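You operate a simulated robot arm through the tools that you are given. There is no shell and no other tool. Be economical: measure what you need, move in short steps, check, and stop when the job is done.

Carry out the task below with a simulated robot arm. There is one attempt and no reset: what you move stays moved.

TASK
Put one of the white bottles from the top of the packing bench on top of the red tin there.

It is judged by the outcome, as a careful person would: the job done as asked, and still so three seconds after it is handed in. It fails if anything else is knocked over, pushed out of place, dropped, spilled or broken.

THE ROBOT
A 7-joint arm with a two-finger parallel gripper, fixed in place. Base frame: the origin is at the foot of the arm, x ahead of it, y to its left, z up; the work surface is at about z = 0. Lengths are in m, angles in rad, forces in N, time in s.
With the tool pointing down near the work surface it reaches from about 0.24 to 0.62 m from the base axis. Its first joint turns from -1.152 to 1.152 rad. Payload 2.6 kg.
Tool frame: the origin (TCP) lies between the finger pads and is the grasp point; the fingertips stand 0.03 m ahead of it; z points along the fingers, y is the line along which they close. The gripper opens to 0.094 m. The fingers are 0.028 m wide and 0.01 m thick; the gripper's body (0.05 by 0.096 m) begins 0.055 m behind the TCP.
Orientation is that of the tool frame in the base frame, as a unit quaternion [x, y, z, w]. With the fingers straight down and closing along the base's y, the tool's x points along the base's -x, its y along +y and its z along -z.

THE INTERFACE
- The arm moves only by the tool jog_arm. Its argument "motion" is a list of rows, each an object of numbers (a shift or turn left out is 0, a gripper value left out holds the last): "x", "y", "z": the shift along the base's x, y, z in m; "ax", "ay", "az": the turn, a rotation vector about the base's x, y, z in rad; "claw": the gripper command, from -1 (fully open) to 1 (shut), values between in proportion. In form: [{"x": .., "y": .., "z": .., "ax": .., "ay": .., "az": .., "claw": ..}, ...]. A call has 1 to 10 rows; each row is the pose to reach, as a shift and turn from the pose commanded when the call began. A row lasts 0.2 s, in which the tool goes at most 0.05 m and 0.15 rad; a call with a longer step from one row to the next is refused whole, and so is a gripper value outside its range. A pose out of reach is approached as far as the arm can. The call stops where the force on the tool passes 40 N (or 10 N more than at its start, if that is more) or the arm is blocked; 0.2 s more then pass. The fingers move at their own pace (about 0.072 m/s each) and stop on an object; they squeeze with about 45 N. The grip force told is the motor's: it shows also when the fingers shut on nothing. Time passes only in rows, and 0.2 s behind the last, so rows that repeat a pose let the fingers close. It gives the time, the measured TCP pose, the force on the tool (base axes), the opening and the grip force at its end, in the units of the frame above (readings bear some noise), and new pictures: "show" is both (left out), scene, wrist or none.
- Cameras (640 x 400 px; columns grow to the right, rows downward): "scene" is fixed at [0.028, 0.4232, 0.5695]; the picture's right is [-0.85, -0.53, 0.00], its down [-0.27, 0.43, -0.86] and it looks along [0.46, -0.73, -0.51] (base axes); focal length 310 px, centre (320, 200). "wrist" rides on the gripper at [-0.037, 0, -0.058] in the tool frame; the picture's right is [0.00, -1.00, 0.00], its down [0.97, 0.00, -0.24] and it looks along [0.24, 0.00, 0.97] (tool axes); focal length 218 px, centre (320, 200).
- probe_pixels(camera, pixels): there is no depth. For up to 12 entries [column, row, z] of the newest picture of that camera ("zoom" is the newest enlarged one), the place [x, y] in the base frame at which the ray of that pixel passes the height z, good to about 0.002 m. No time passes.
- enlarge(camera, box): a new picture of the part [left, top, right, bottom] of that camera's present view, enlarged. No time passes.
- finish_job(): hands the job in; it is judged then, once.

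Work in short steps. Measure before you move; look again where a grasp or a placing could have gone wrong, and mend it. You have 60 turns and 120 pictures in all, the two below and enlarged ones among them. Open the gripper and draw the arm clear of the work before you hand the job in, unless the task says otherwise; then end with one line.

The tools are called as name(argument=value, ...) on one line, values as JSON. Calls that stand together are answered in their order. jog_arm: Moves the arm, as the interface text tells. Its arguments: {"type":"object","properties":{"motion":{"type":"array","items":{"type":"object","properties":{"x":{"type":"number"},"y":{"type":"number"},"z":{"type":"number"},"ax":{"type":"number"},"ay":{"type":"number"},"az":{"type":"number"},"claw":{"type":"number"}}}},"show":{"type":"string","enum":["both","scene","wrist","none"]}},"required":["motion"]} The other tools are called the same way: probe_pixels (camera, pixels) gives the place at which the rays of pixels pass given heights; enlarge (camera, box) takes an enlarged picture of a part of a camera's view; finish_job () hands the job in.

At the start:

```text
time: 0.0
tool_pos: [0.2189, -0.2759, 0.3883]
ee_rot: [0.001, 1.0, -0.001, 0.001]
force: [-0.6, 0.0, -0.1]
finger_gap: 0.0938
grip_force: 0.0
```

scene: 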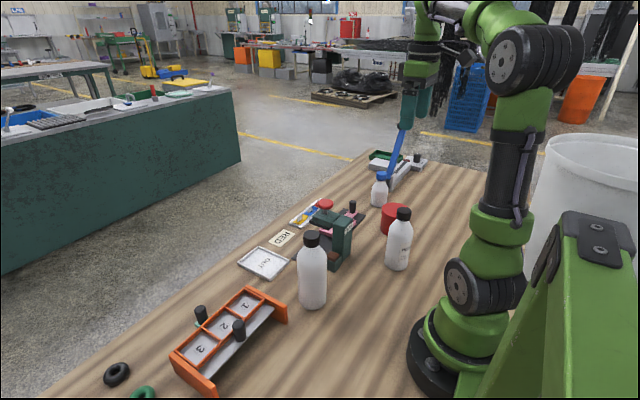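
wrist: 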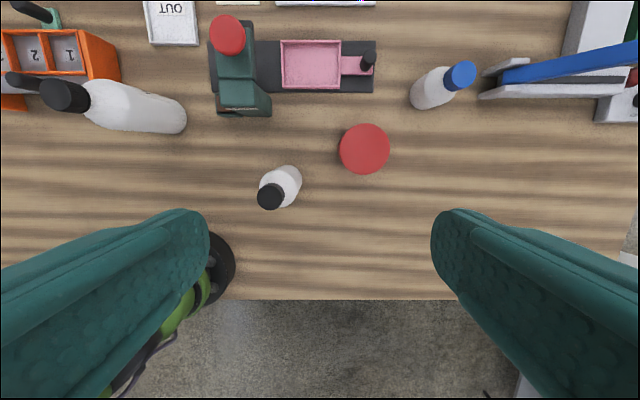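

The wrist view shows a red tin at (365,149) and white bottles at (280,187), (440,88) and (130,105). I'll enlarge the scene and measure these.

enlarge(camera="scene", box=[280, 140, 440, 320])

enlarge(camera="wrist", box=[200, 0, 520, 220])

probe_pixels(camera="wrist", pixels=[[365, 149, 0.05], [340, 149, 0.05], [390, 149, 0.05], [365, 124, 0.05], [365, 173, 0.05], [287, 178, 0.0], [270, 197, 0.12], [428, 94, 0], [460, 75, 0.09]])

probe_pixels(camera="scene", pixels=[[397, 268, 0], [404, 211, 0.12], [404, 211, 0.14], [379, 204, 0], [380, 175, 0.08], [393, 234, 0], [395, 207, 0.05], [312, 305, 0], [312, 236, 0.17]])

```text
2.22 times, centred on (360, 230) of scene
```

zoom: 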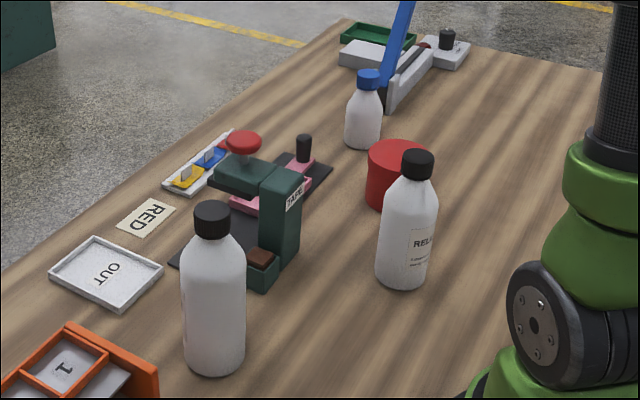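

```text
1.82 times, centred on (360, 110) of wrist
```

zoom: 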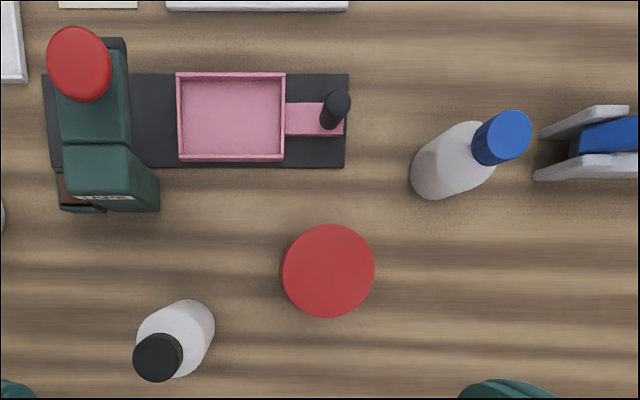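

```text
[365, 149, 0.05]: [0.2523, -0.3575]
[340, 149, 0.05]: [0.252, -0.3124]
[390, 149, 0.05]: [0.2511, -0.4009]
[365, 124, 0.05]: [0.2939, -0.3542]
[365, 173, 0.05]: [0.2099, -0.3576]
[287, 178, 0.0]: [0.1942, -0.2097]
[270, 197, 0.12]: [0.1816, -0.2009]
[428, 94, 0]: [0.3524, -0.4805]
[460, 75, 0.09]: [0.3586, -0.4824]
```

```text
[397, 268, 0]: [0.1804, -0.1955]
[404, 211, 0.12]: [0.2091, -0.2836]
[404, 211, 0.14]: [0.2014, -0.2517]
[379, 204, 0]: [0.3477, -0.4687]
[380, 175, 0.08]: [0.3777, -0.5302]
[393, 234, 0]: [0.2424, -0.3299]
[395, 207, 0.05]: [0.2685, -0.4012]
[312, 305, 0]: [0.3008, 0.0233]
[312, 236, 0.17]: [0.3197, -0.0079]
```

enlarge(camera="scene", box=[360, 165, 430, 280])

enlarge(camera="scene", box=[350, 140, 430, 240])

```text
3.48 times, centred on (395, 222) of scene
```

zoom: 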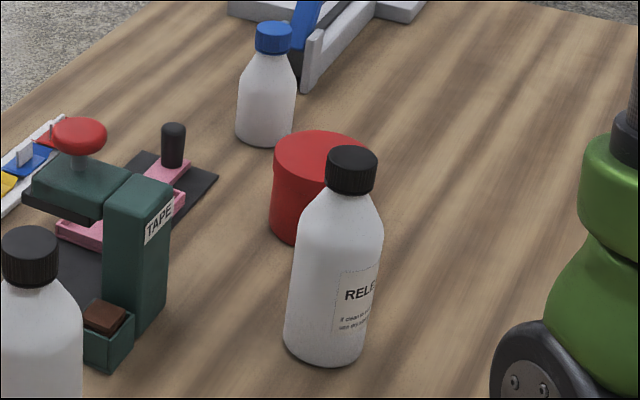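

```text
4.00 times, centred on (390, 190) of scene
```

zoom: 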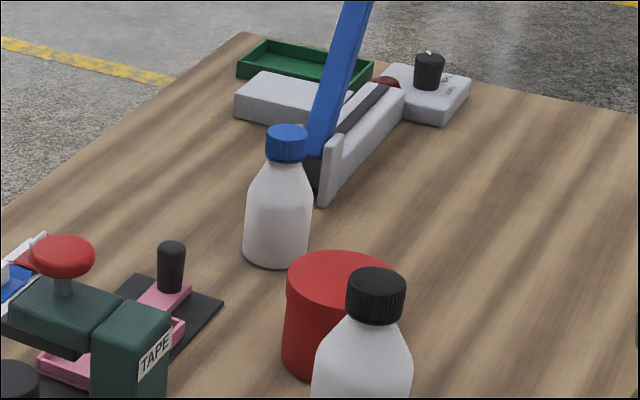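

enlarge(camera="scene", box=[384, 235, 416, 265])

enlarge(camera="wrist", box=[400, 40, 640, 190])

probe_pixels(camera="wrist", pixels=[[480, 97, 0], [480, 97, 0.03], [483, 72, 0.03], [505, 78, 0.05], [505, 78, 0.1], [640, 50, 0.2], [460, 75, 0.1], [460, 75, 0.11]])

```text
13.33 times, centred on (400, 250) of scene
```

zoom: 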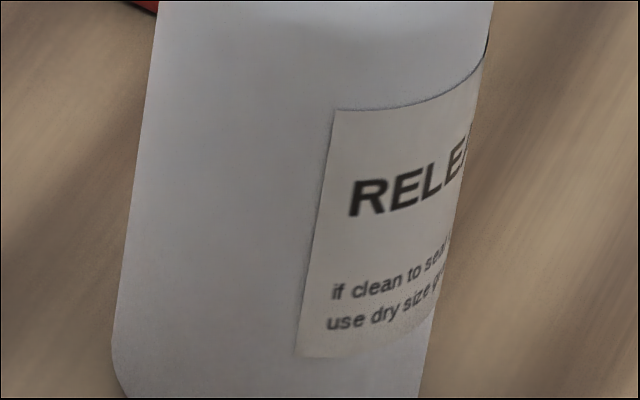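

```text
2.67 times, centred on (520, 115) of wrist
```

zoom: 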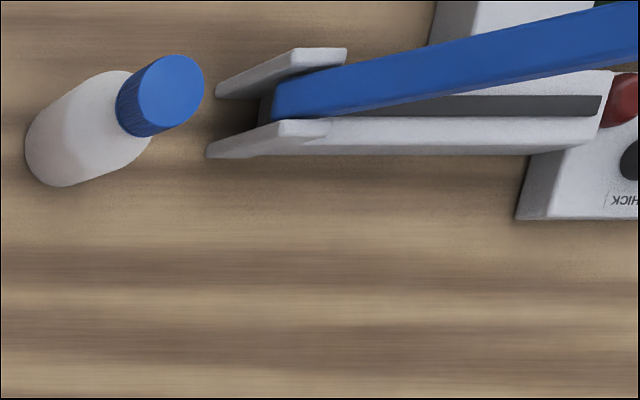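

```text
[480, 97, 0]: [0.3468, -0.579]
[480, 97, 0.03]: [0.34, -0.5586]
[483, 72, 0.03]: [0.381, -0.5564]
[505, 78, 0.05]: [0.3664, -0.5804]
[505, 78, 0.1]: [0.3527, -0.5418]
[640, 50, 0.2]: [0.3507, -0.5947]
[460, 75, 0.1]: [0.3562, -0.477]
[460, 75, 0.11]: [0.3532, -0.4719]
```

The small blue-capped bottle at about (0.355,-0.481) is short and can be gripped on its body. The clamp begins at y≈-0.56, so I'll turn the tool to close roughly along x and move over while staying high.

jog_arm(motion=[{"x": 0.012, "y": -0.02, "az": 0.14, "claw": -1}, {"x": 0.024, "y": -0.04, "az": 0.28}, {"x": 0.036, "y": -0.06, "az": 0.42}, {"x": 0.048, "y": -0.08, "az": 0.56}, {"x": 0.06, "y": -0.1, "az": 0.7}, {"x": 0.072, "y": -0.12, "az": 0.84}, {"x": 0.084, "y": -0.14, "az": 0.98}, {"x": 0.096, "y": -0.15, "az": 1.12}, {"x": 0.1, "y": -0.15, "az": 1.26}, {"x": 0.1, "y": -0.15, "az": 1.3}])

```text
time: 2.2
tool_pos: [0.3397, -0.3948, 0.3477]
ee_rot: [-0.592, 0.806, -0.002, 0.001]
force: [0.4, -0.1, -0.1]
finger_gap: 0.094
grip_force: 0.0
out of reach, approached as far as the arm can: row 7, 8, 9, 10
```

scene: 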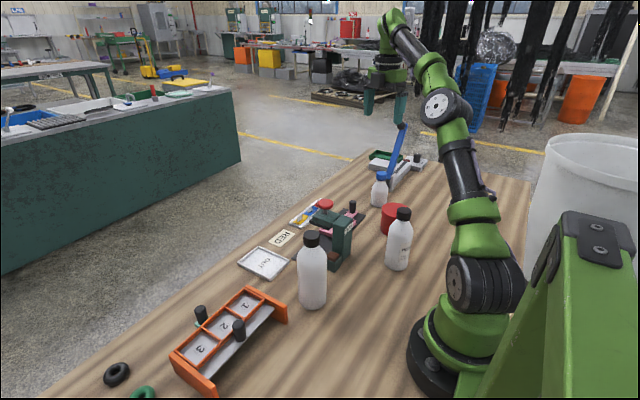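
wrist: 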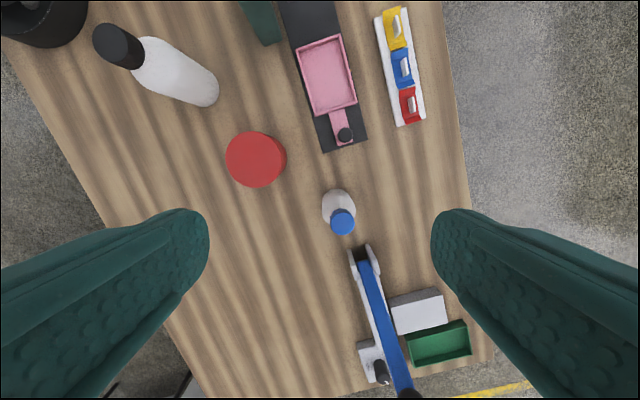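

The bottle is visible at (340,210). High poses are out of reach, so I'll come down a little to z≈0.25 (well above the bottle at about 0.1 and clear of the lever) and re-measure.

jog_arm(motion=[{"z": -0.04}, {"z": -0.08}, {"z": -0.12}, {"z": -0.15}, {"z": -0.15}])

```text
time: 3.4
tool_pos: [0.3332, -0.3926, 0.2027]
ee_rot: [-0.605, 0.796, 0.001, 0.001]
force: [-0.8, 0.0, 0.5]
finger_gap: 0.094
grip_force: 0.0
```

scene: 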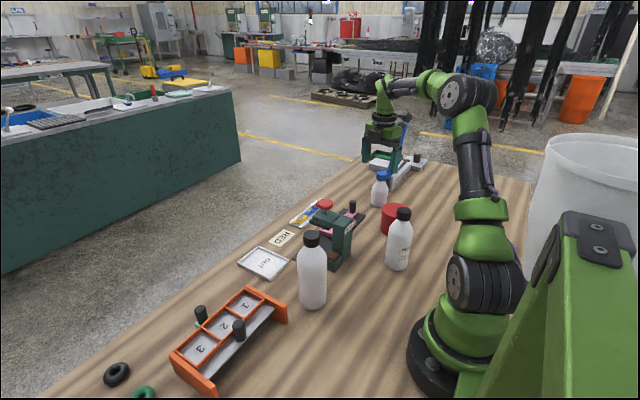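
wrist: 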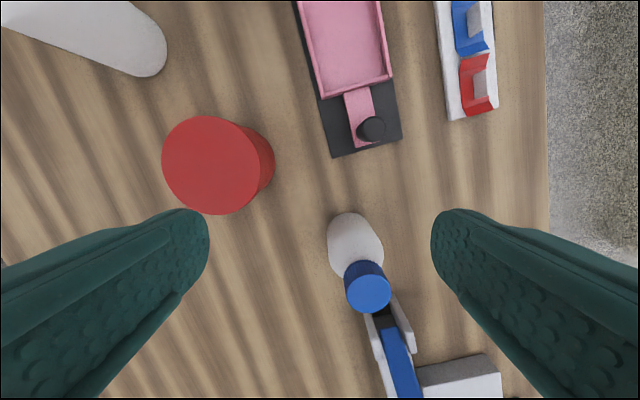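

Now re-measure the bottle and tin from this closer view.

probe_pixels(camera="wrist", pixels=[[370, 293, 0.09], [370, 293, 0.1], [370, 293, 0.11], [350, 212, 0], [327, 248, 0.03], [384, 252, 0.03], [211, 165, 0.06], [211, 165, 0.075], [162, 165, 0.075], [259, 165, 0.075], [213, 116, 0.075], [213, 214, 0.075]])

enlarge(camera="wrist", box=[280, 190, 460, 310])

enlarge(camera="scene", box=[350, 140, 430, 240])

probe_pixels(camera="zoom", pixels=[[286, 140, 0.09], [286, 140, 0.1], [286, 140, 0.11], [286, 140, 0.12], [340, 284, 0.05], [340, 284, 0.065], [340, 284, 0.08], [275, 265, 0], [323, 380, 0]])

```text
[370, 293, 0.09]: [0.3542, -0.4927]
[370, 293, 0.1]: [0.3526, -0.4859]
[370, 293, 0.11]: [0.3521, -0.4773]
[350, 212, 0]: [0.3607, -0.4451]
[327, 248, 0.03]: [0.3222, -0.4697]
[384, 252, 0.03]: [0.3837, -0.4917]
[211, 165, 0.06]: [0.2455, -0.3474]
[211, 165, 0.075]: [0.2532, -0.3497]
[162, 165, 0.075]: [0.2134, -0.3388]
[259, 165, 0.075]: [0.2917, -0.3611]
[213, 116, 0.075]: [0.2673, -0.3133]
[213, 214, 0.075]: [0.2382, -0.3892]
```

```text
3.33 times, centred on (370, 250) of wrist
```

zoom: 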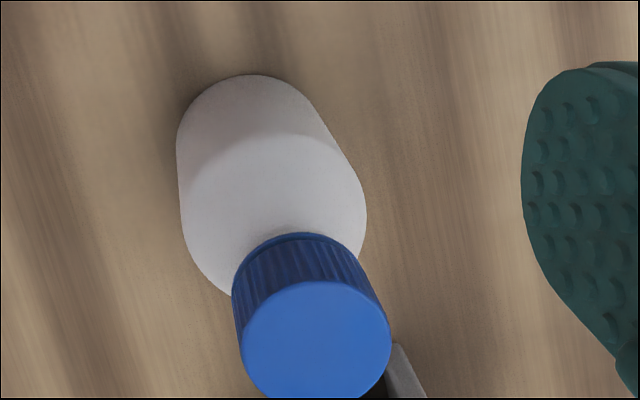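

```text
4.00 times, centred on (390, 190) of scene
```

zoom: 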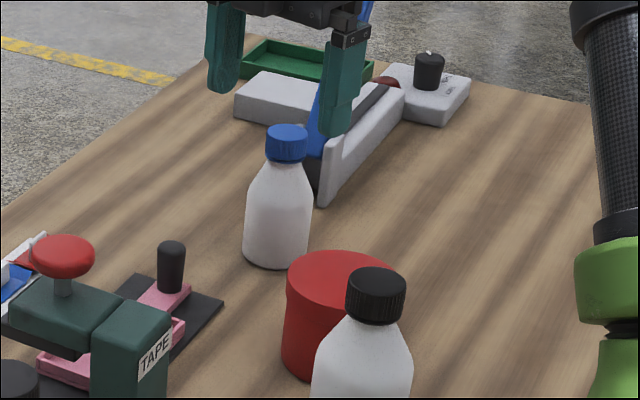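

```text
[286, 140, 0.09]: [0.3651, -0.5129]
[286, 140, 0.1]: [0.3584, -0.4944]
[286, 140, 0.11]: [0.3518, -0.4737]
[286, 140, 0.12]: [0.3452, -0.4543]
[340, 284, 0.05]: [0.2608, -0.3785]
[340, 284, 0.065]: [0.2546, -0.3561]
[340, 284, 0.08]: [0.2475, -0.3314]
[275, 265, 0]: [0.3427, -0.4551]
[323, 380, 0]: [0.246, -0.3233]
```

Both views agree: bottle axis at about (0.3525,-0.478) with top z≈0.108, and tin centre at about (0.251,-0.349) with top z≈0.07. I'll move above the bottle with the fingertips staying above the cap.

jog_arm(motion=[{"x": 0.007, "y": -0.03}, {"x": 0.014, "y": -0.06}, {"x": 0.0193, "y": -0.0854}, {"x": 0.0193, "y": -0.0854}])

```text
time: 4.4
tool_pos: [0.3519, -0.4764, 0.2036]
ee_rot: [-0.606, 0.795, 0.001, 0.0]
force: [0.1, 0.3, -0.6]
finger_gap: 0.0938
grip_force: 0.0
```

scene: 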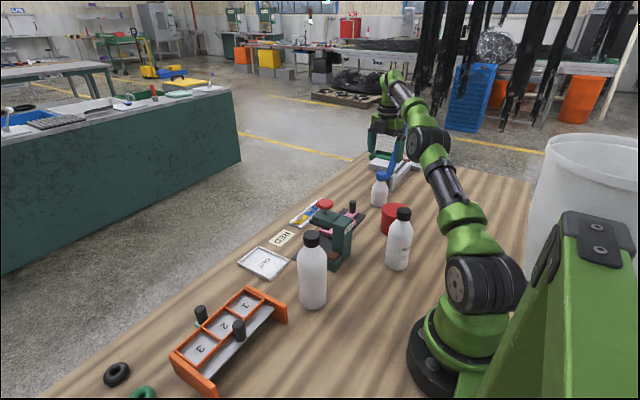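
wrist: 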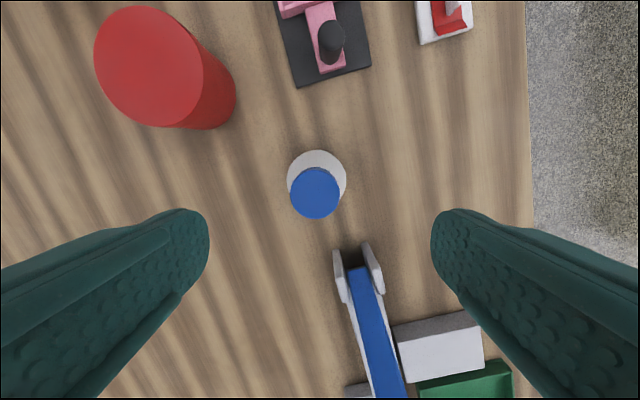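

The cap is centred at (315,193). I'll check its position and the lever's clearance to the gripper before descending.

probe_pixels(camera="wrist", pixels=[[315, 193, 0.105], [315, 193, 0.11], [318, 150, 0.0], [288, 178, 0.03], [346, 178, 0.03], [352, 245, 0.03], [360, 268, 0.05], [390, 390, 0.1], [390, 390, 0.14]])

enlarge(camera="scene", box=[340, 70, 460, 220])

```text
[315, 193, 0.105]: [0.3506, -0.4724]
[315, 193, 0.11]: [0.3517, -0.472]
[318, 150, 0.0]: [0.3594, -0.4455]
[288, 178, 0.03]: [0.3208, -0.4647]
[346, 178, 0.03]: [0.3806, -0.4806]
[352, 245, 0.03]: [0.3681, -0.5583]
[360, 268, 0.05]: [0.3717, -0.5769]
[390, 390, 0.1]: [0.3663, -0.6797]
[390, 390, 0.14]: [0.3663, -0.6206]
```

```text
2.67 times, centred on (400, 145) of scene
```

zoom: 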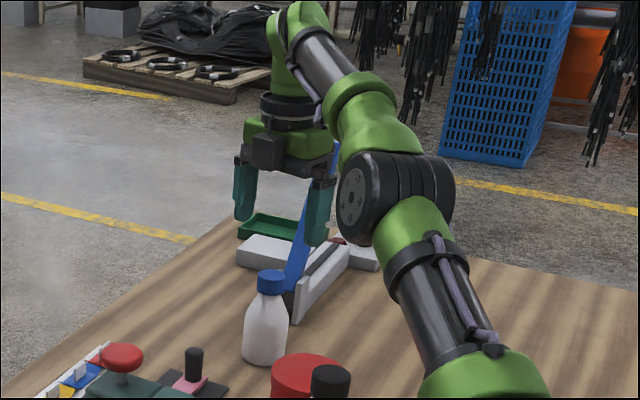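

The descent lowers the elbow, which sits over the black-capped bottle. I'll check the elbow's present height along the arm's plane first.

probe_pixels(camera="scene", pixels=[[428, 140, 0.2], [428, 140, 0.25], [428, 140, 0.3], [428, 140, 0.35], [430, 160, 0.2], [430, 160, 0.25], [430, 160, 0.3], [440, 195, 0.2], [440, 195, 0.25], [460, 228, 0.15], [460, 228, 0.2], [460, 228, 0.25]])

```text
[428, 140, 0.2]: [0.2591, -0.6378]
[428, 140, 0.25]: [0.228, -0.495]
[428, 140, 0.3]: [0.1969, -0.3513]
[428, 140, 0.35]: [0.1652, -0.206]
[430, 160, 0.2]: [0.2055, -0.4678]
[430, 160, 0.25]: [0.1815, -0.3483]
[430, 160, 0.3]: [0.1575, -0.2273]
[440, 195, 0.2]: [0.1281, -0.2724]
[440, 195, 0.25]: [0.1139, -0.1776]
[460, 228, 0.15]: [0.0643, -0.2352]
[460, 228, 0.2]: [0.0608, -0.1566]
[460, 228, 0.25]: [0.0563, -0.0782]
```

The elbow is at about z=0.34 and the bottle beneath tops out at about 0.17. I'll descend in stages, watching this clearance.

jog_arm(motion=[{"z": -0.03, "y": 0.002}, {"z": -0.06, "y": 0.002}, {"z": -0.07, "y": 0.002}])

enlarge(camera="scene", box=[330, 90, 500, 290])

```text
time: 5.2
tool_pos: [0.3557, -0.4737, 0.1319]
ee_rot: [-0.605, 0.796, 0.001, 0.0]
force: [-0.4, 0.9, 0.1]
finger_gap: 0.0939
grip_force: 0.1
```

scene: 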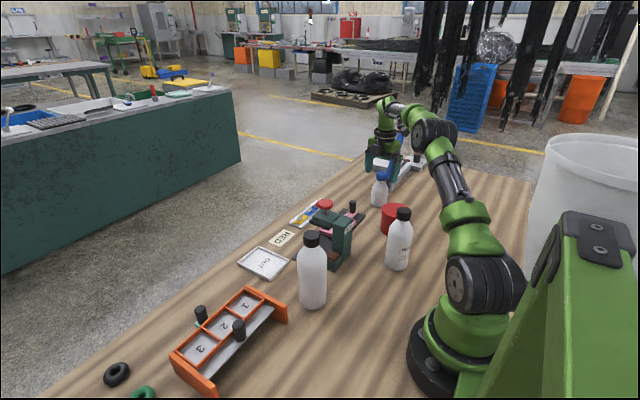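
wrist: 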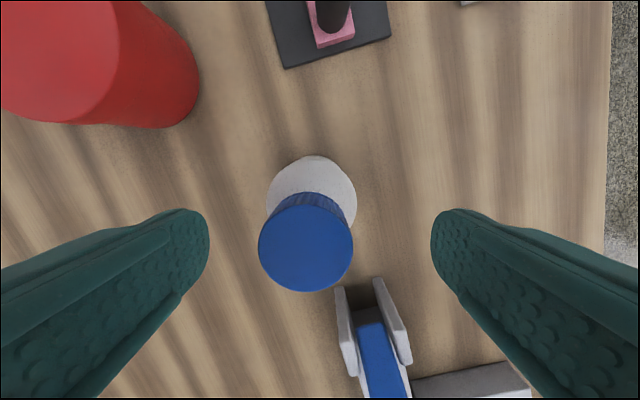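

```text
2.00 times, centred on (415, 190) of scene
```

zoom: 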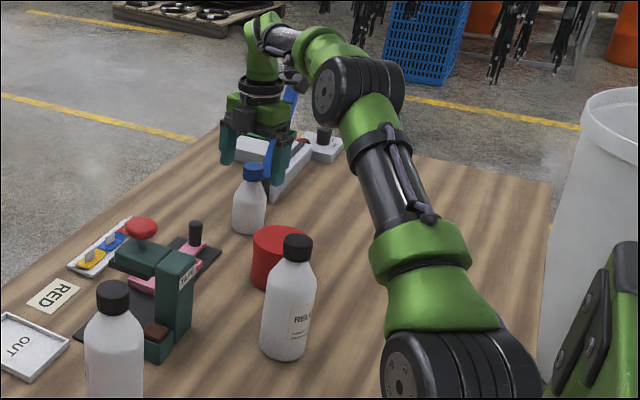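

probe_pixels(camera="wrist", pixels=[[306, 242, 0.108], [267, 200, 0.05], [356, 200, 0.05], [267, 200, 0.03], [356, 200, 0.03], [315, 156, 0.0], [390, 395, 0.1], [390, 395, 0.14], [370, 395, 0.12]])

```text
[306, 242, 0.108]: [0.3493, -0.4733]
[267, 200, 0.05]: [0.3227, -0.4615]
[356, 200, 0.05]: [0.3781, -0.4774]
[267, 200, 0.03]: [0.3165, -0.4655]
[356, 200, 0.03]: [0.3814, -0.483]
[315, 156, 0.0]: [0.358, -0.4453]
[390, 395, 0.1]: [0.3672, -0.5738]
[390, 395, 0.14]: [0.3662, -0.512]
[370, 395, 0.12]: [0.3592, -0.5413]
```

The bottle axis is at about (0.350,-0.4735), and the lever leans away (y≈-0.62 or beyond at gripper height). I'll descend straight to z≈0.06 with a small x correction.

jog_arm(motion=[{"x": -0.004, "z": -0.02}, {"x": -0.004, "z": -0.04}, {"x": -0.004, "z": -0.06}, {"x": -0.004, "z": -0.07}, {"x": -0.004, "z": -0.07}])

enlarge(camera="scene", box=[340, 120, 440, 220])

```text
time: 6.4
tool_pos: [0.3511, -0.4747, 0.0657]
ee_rot: [-0.604, 0.797, -0.002, 0.0]
force: [-3.8, 3.9, 23.5]
finger_gap: 0.0939
grip_force: 0.1
```

scene: 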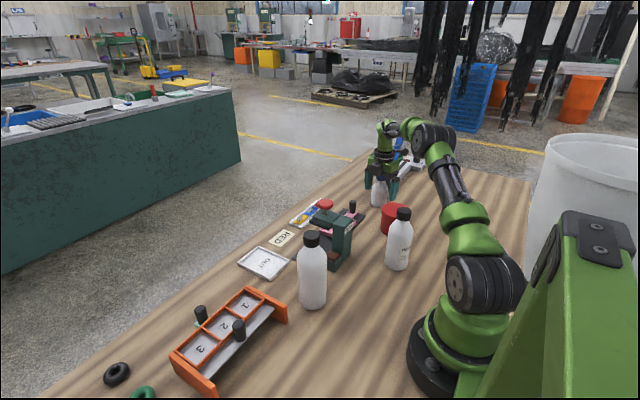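
wrist: 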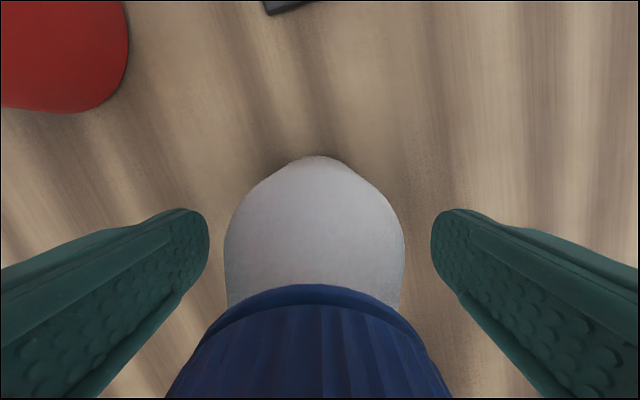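

```text
4.00 times, centred on (390, 170) of scene
```

zoom: 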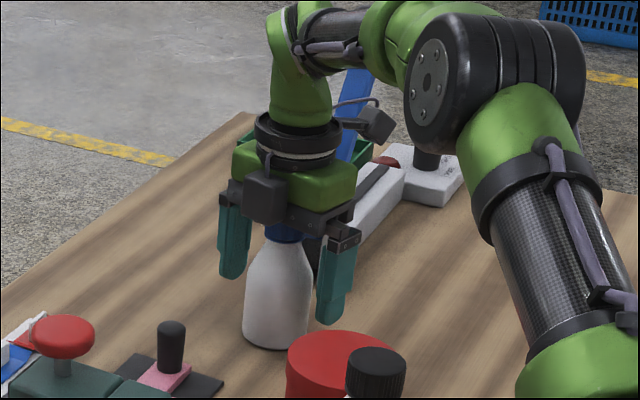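

The 23.5 N upward force means the gripper body is resting on the cap, so the bottle is about 0.12 m tall. I'll lift slightly off it.

jog_arm(motion=[{"z": 0.006}, {"z": 0.008}, {"z": 0.008}], show="wrist")

```text
time: 7.2
tool_pos: [0.3499, -0.4734, 0.0678]
ee_rot: [-0.605, 0.796, 0.002, 0.0]
force: [0.0, 0.5, 0.0]
finger_gap: 0.0941
grip_force: 0.0
```

wrist: 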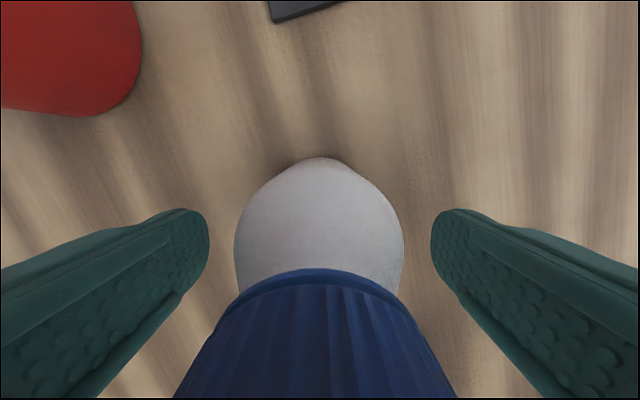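

Free of the cap now (force about 0), with the bottle centred between the fingers. Closing.

jog_arm(motion=[{"z": 0.001, "claw": 0}, {"z": 0.001, "claw": 1}, {"z": 0.001}, {"z": 0.001}, {"z": 0.001}, {"z": 0.001}])

```text
time: 8.6
tool_pos: [0.3495, -0.4716, 0.0705]
ee_rot: [-0.605, 0.796, 0.0, 0.0]
force: [1.0, 0.0, -0.8]
finger_gap: 0.0548
grip_force: 45.1
```

scene: 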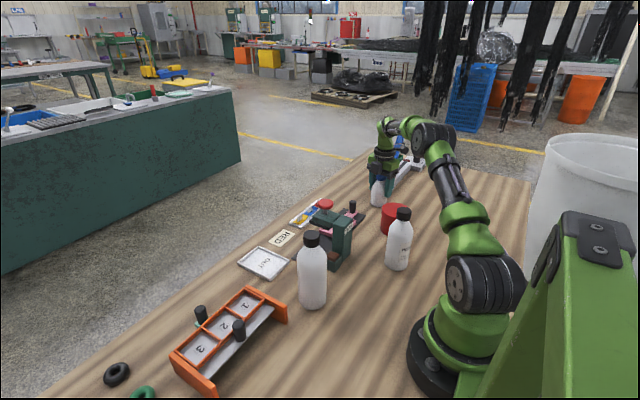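
wrist: 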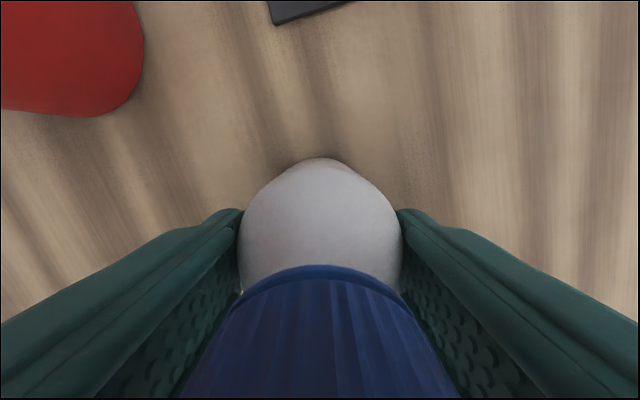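

Gripped at 0.055 m with 45 N. Lifting straight up.

jog_arm(motion=[{"z": 0.015}, {"z": 0.04}, {"z": 0.07}, {"z": 0.1}, {"z": 0.12}, {"z": 0.12}])

enlarge(camera="scene", box=[340, 90, 460, 240])

```text
time: 10.0
tool_pos: [0.3493, -0.4709, 0.1889]
ee_rot: [-0.606, 0.796, 0.0, 0.0]
force: [0.8, -0.1, -0.9]
finger_gap: 0.0549
grip_force: 45.0
```

scene: 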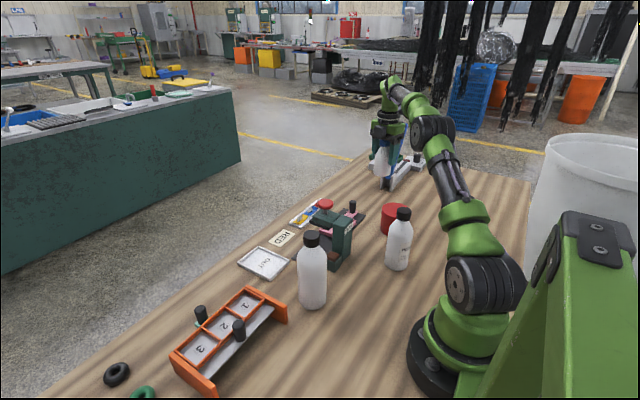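
wrist: 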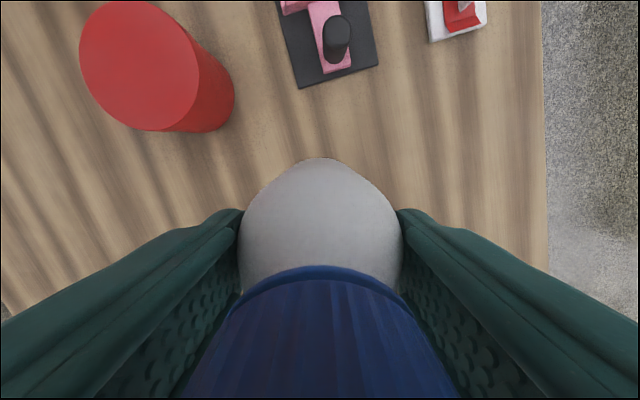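

```text
2.67 times, centred on (400, 165) of scene
```

zoom: 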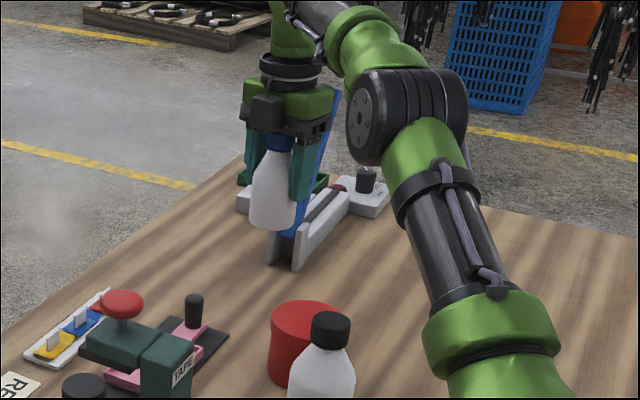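

The bottle is held upright. I'll pin the tin-top height and centre from this view against the earlier ones.

probe_pixels(camera="wrist", pixels=[[139, 66, 0.06], [139, 66, 0.07], [139, 66, 0.08], [139, 66, 0.09], [218, 131, 0.0], [79, 66, 0.07], [199, 66, 0.07]])

enlarge(camera="wrist", box=[60, 0, 260, 140])

```text
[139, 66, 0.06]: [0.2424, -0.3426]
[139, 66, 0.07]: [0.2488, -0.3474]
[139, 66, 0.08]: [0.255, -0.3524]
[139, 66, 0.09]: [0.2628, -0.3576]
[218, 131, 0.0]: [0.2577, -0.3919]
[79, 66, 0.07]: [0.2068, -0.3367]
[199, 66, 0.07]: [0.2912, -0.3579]
```

```text
2.86 times, centred on (160, 70) of wrist
```

zoom: 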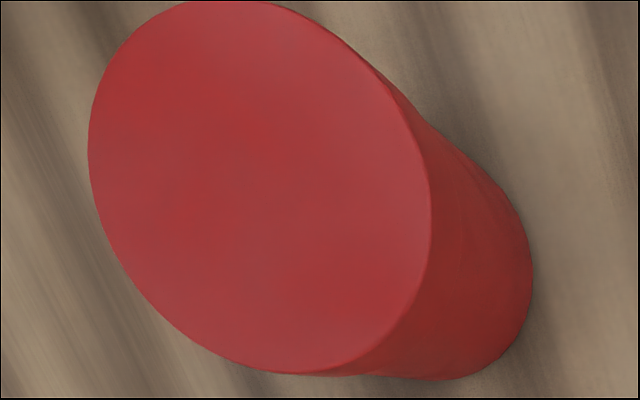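

The tin centre is about (0.250,-0.349) with top about 0.072. I'll carry the bottle over it at this height (bottle base ≈0.118).

jog_arm(motion=[{"x": -0.02, "y": 0.025}, {"x": -0.045, "y": 0.055}, {"x": -0.07, "y": 0.086}, {"x": -0.09, "y": 0.111}, {"x": -0.0993, "y": 0.124}, {"x": -0.0993, "y": 0.124}])

enlarge(camera="scene", box=[340, 90, 460, 250])

```text
time: 11.4
tool_pos: [0.2504, -0.3485, 0.1897]
ee_rot: [-0.605, 0.796, 0.0, 0.0]
force: [0.4, -0.3, -0.7]
finger_gap: 0.055
grip_force: 44.5
```

scene: 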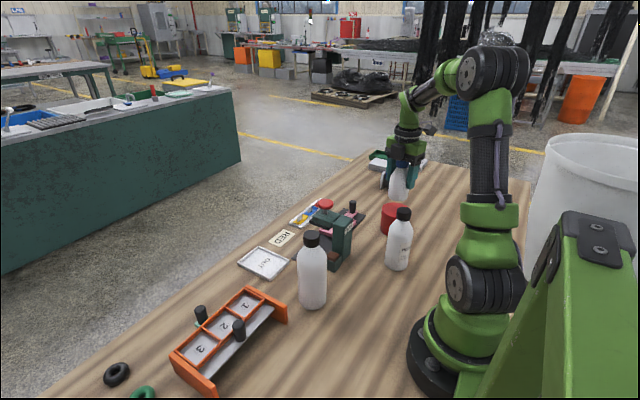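
wrist: 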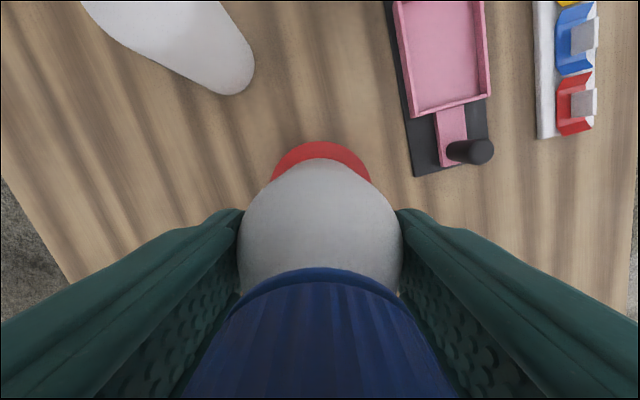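

```text
2.50 times, centred on (400, 170) of scene
```

zoom: 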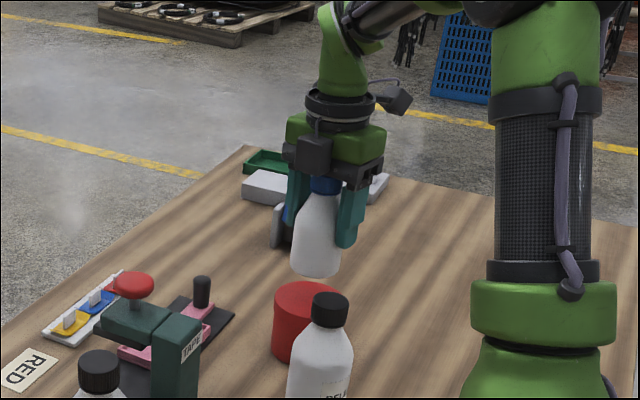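

probe_pixels(camera="zoom", pixels=[[316, 262, 0.119], [308, 309, 0.072], [273, 305, 0.07]])

probe_pixels(camera="wrist", pixels=[[321, 141, 0.07], [272, 180, 0.07], [371, 180, 0.07], [320, 160, 0.119]])

```text
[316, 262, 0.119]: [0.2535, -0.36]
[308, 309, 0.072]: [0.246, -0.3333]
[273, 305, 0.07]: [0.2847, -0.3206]
```

```text
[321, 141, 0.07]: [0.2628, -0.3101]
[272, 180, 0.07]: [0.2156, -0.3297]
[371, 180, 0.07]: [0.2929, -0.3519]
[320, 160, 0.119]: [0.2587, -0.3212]
```

The tin-rim points fit centre (0.252,-0.349), and the bottle base is centred at about (0.251,-0.348). Lowering to just above the tin.

jog_arm(motion=[{"z": -0.015}, {"z": -0.03}, {"z": -0.04}, {"z": -0.04}])

enlarge(camera="scene", box=[350, 140, 450, 260])

```text
time: 12.4
tool_pos: [0.2511, -0.3468, 0.149]
ee_rot: [-0.605, 0.796, 0.0, 0.0]
force: [-0.4, 0.1, -1.1]
finger_gap: 0.0549
grip_force: 45.1
```

scene: 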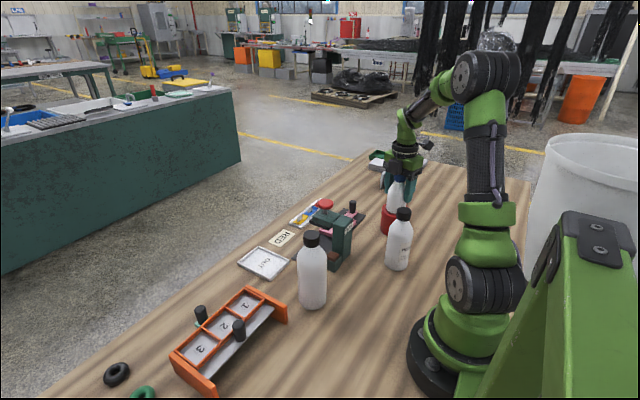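
wrist: 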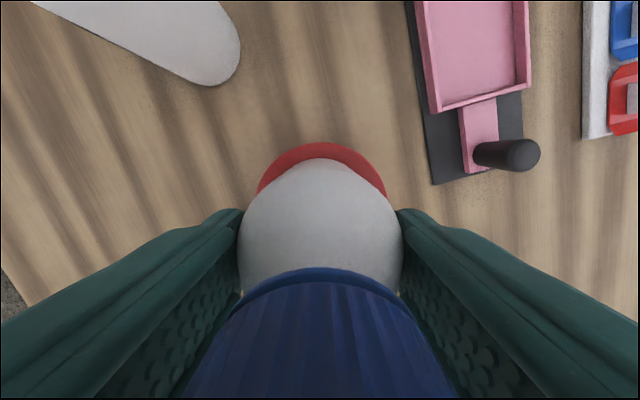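

```text
3.33 times, centred on (400, 200) of scene
```

zoom: 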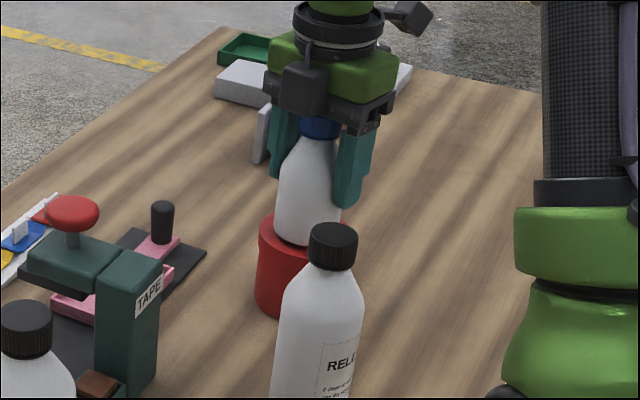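

The bottle is over the tin with base z≈0.079 and no contact yet. Lowering in small steps.

jog_arm(motion=[{"z": -0.002}, {"z": -0.004}, {"z": -0.005}, {"z": -0.005}], show="none")

```text
time: 13.4
tool_pos: [0.2506, -0.3482, 0.1437]
ee_rot: [-0.605, 0.797, 0.0, 0.001]
force: [-3.4, 5.6, 16.4]
finger_gap: 0.0549
grip_force: 44.9
```

Contact shows 16 N. I'll ease up about 1.5 mm to relieve the preload and look.

jog_arm(motion=[{"z": 0.0015}, {"z": 0.0015}], show="wrist")

enlarge(camera="scene", box=[360, 160, 420, 240])

```text
time: 14.0
tool_pos: [0.2496, -0.3484, 0.1458]
ee_rot: [-0.605, 0.796, 0.0, -0.001]
force: [0.2, -0.9, -0.5]
finger_gap: 0.0547
grip_force: 45.0
```

wrist: 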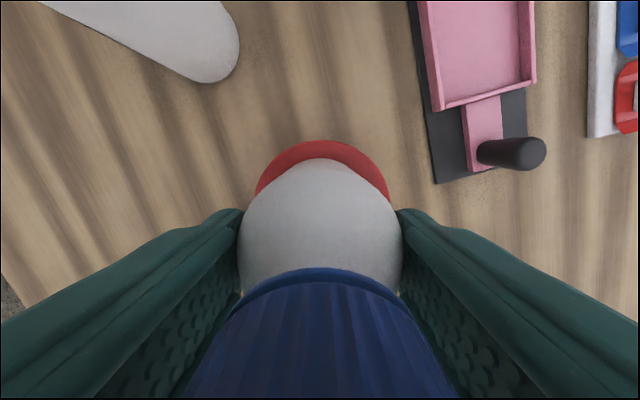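

```text
5.00 times, centred on (390, 200) of scene
```

zoom: 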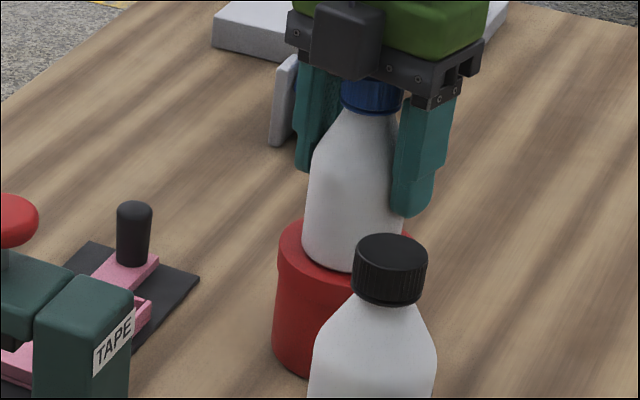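

The bottle is centred on the tin and touching. I'll go down 0.8 mm and open gradually.

jog_arm(motion=[{"z": -0.0008}, {"z": -0.0008, "claw": -0.4}, {"z": -0.0008, "claw": -0.7}, {"z": -0.0008, "claw": -1}, {"z": -0.0008}, {"z": -0.0008}])

```text
time: 15.4
tool_pos: [0.2504, -0.3472, 0.1438]
ee_rot: [-0.606, 0.796, 0.001, 0.0]
force: [1.1, 0.5, -0.5]
finger_gap: 0.0945
grip_force: 0.1
```

scene: 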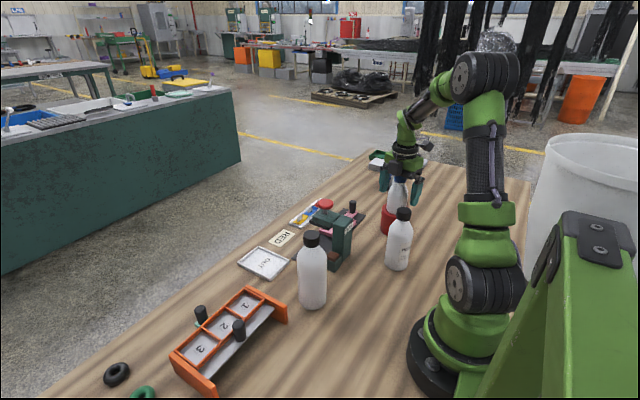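
wrist: 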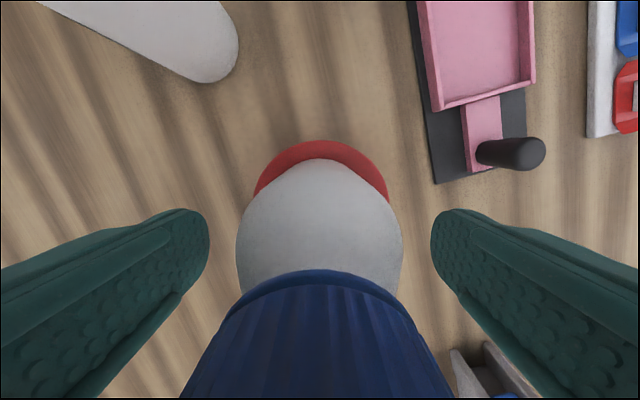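

Released and the bottle stands still. Raising straight up clear of it.

jog_arm(motion=[{"z": 0.02}, {"z": 0.05}, {"z": 0.09}, {"z": 0.13}, {"z": 0.17}, {"z": 0.19}, {"z": 0.19}])

enlarge(camera="scene", box=[340, 130, 460, 280])

```text
time: 17.0
tool_pos: [0.2484, -0.3483, 0.3352]
ee_rot: [-0.605, 0.796, 0.0, 0.001]
force: [0.8, 0.3, 0.2]
finger_gap: 0.0937
grip_force: 0.0
```

scene: 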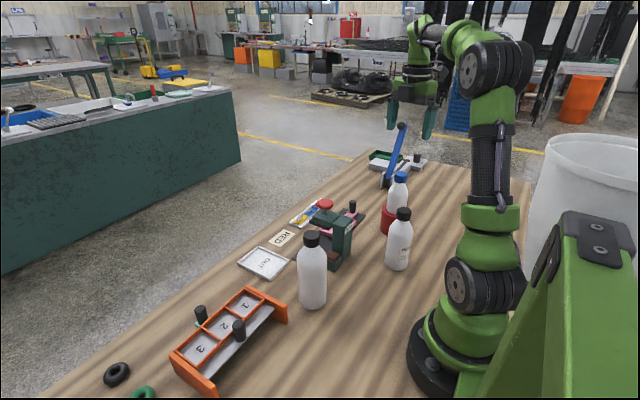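
wrist: 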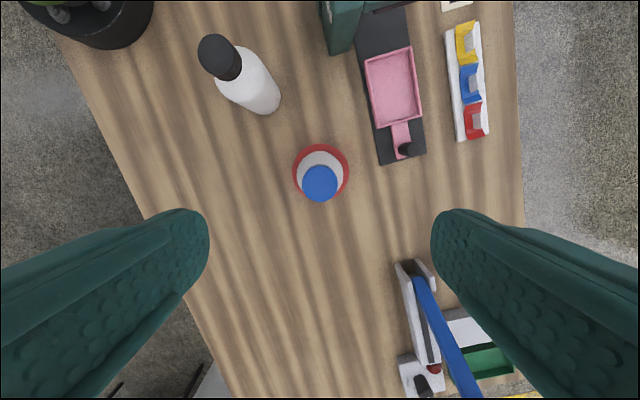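

```text
2.67 times, centred on (400, 205) of scene
```

zoom: 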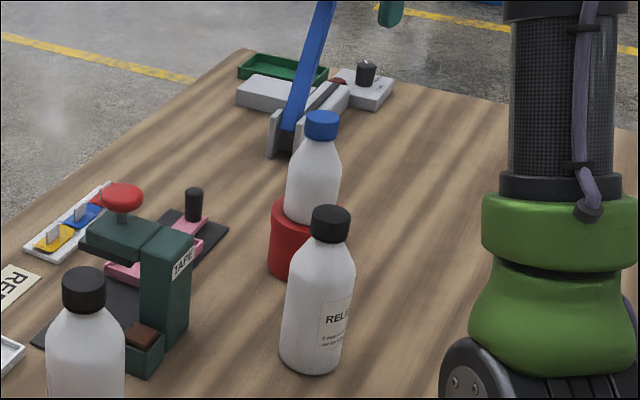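

The bottle stands upright and centred on the red tin, the arm is clear above it, and nothing else has moved. Handing in.

finish_job()

```text
The job is handed in.
```

The small blue-capped white bottle is standing upright and centred on top of the red tin; nothing else was moved, and the gripper is open with the arm clear above it.
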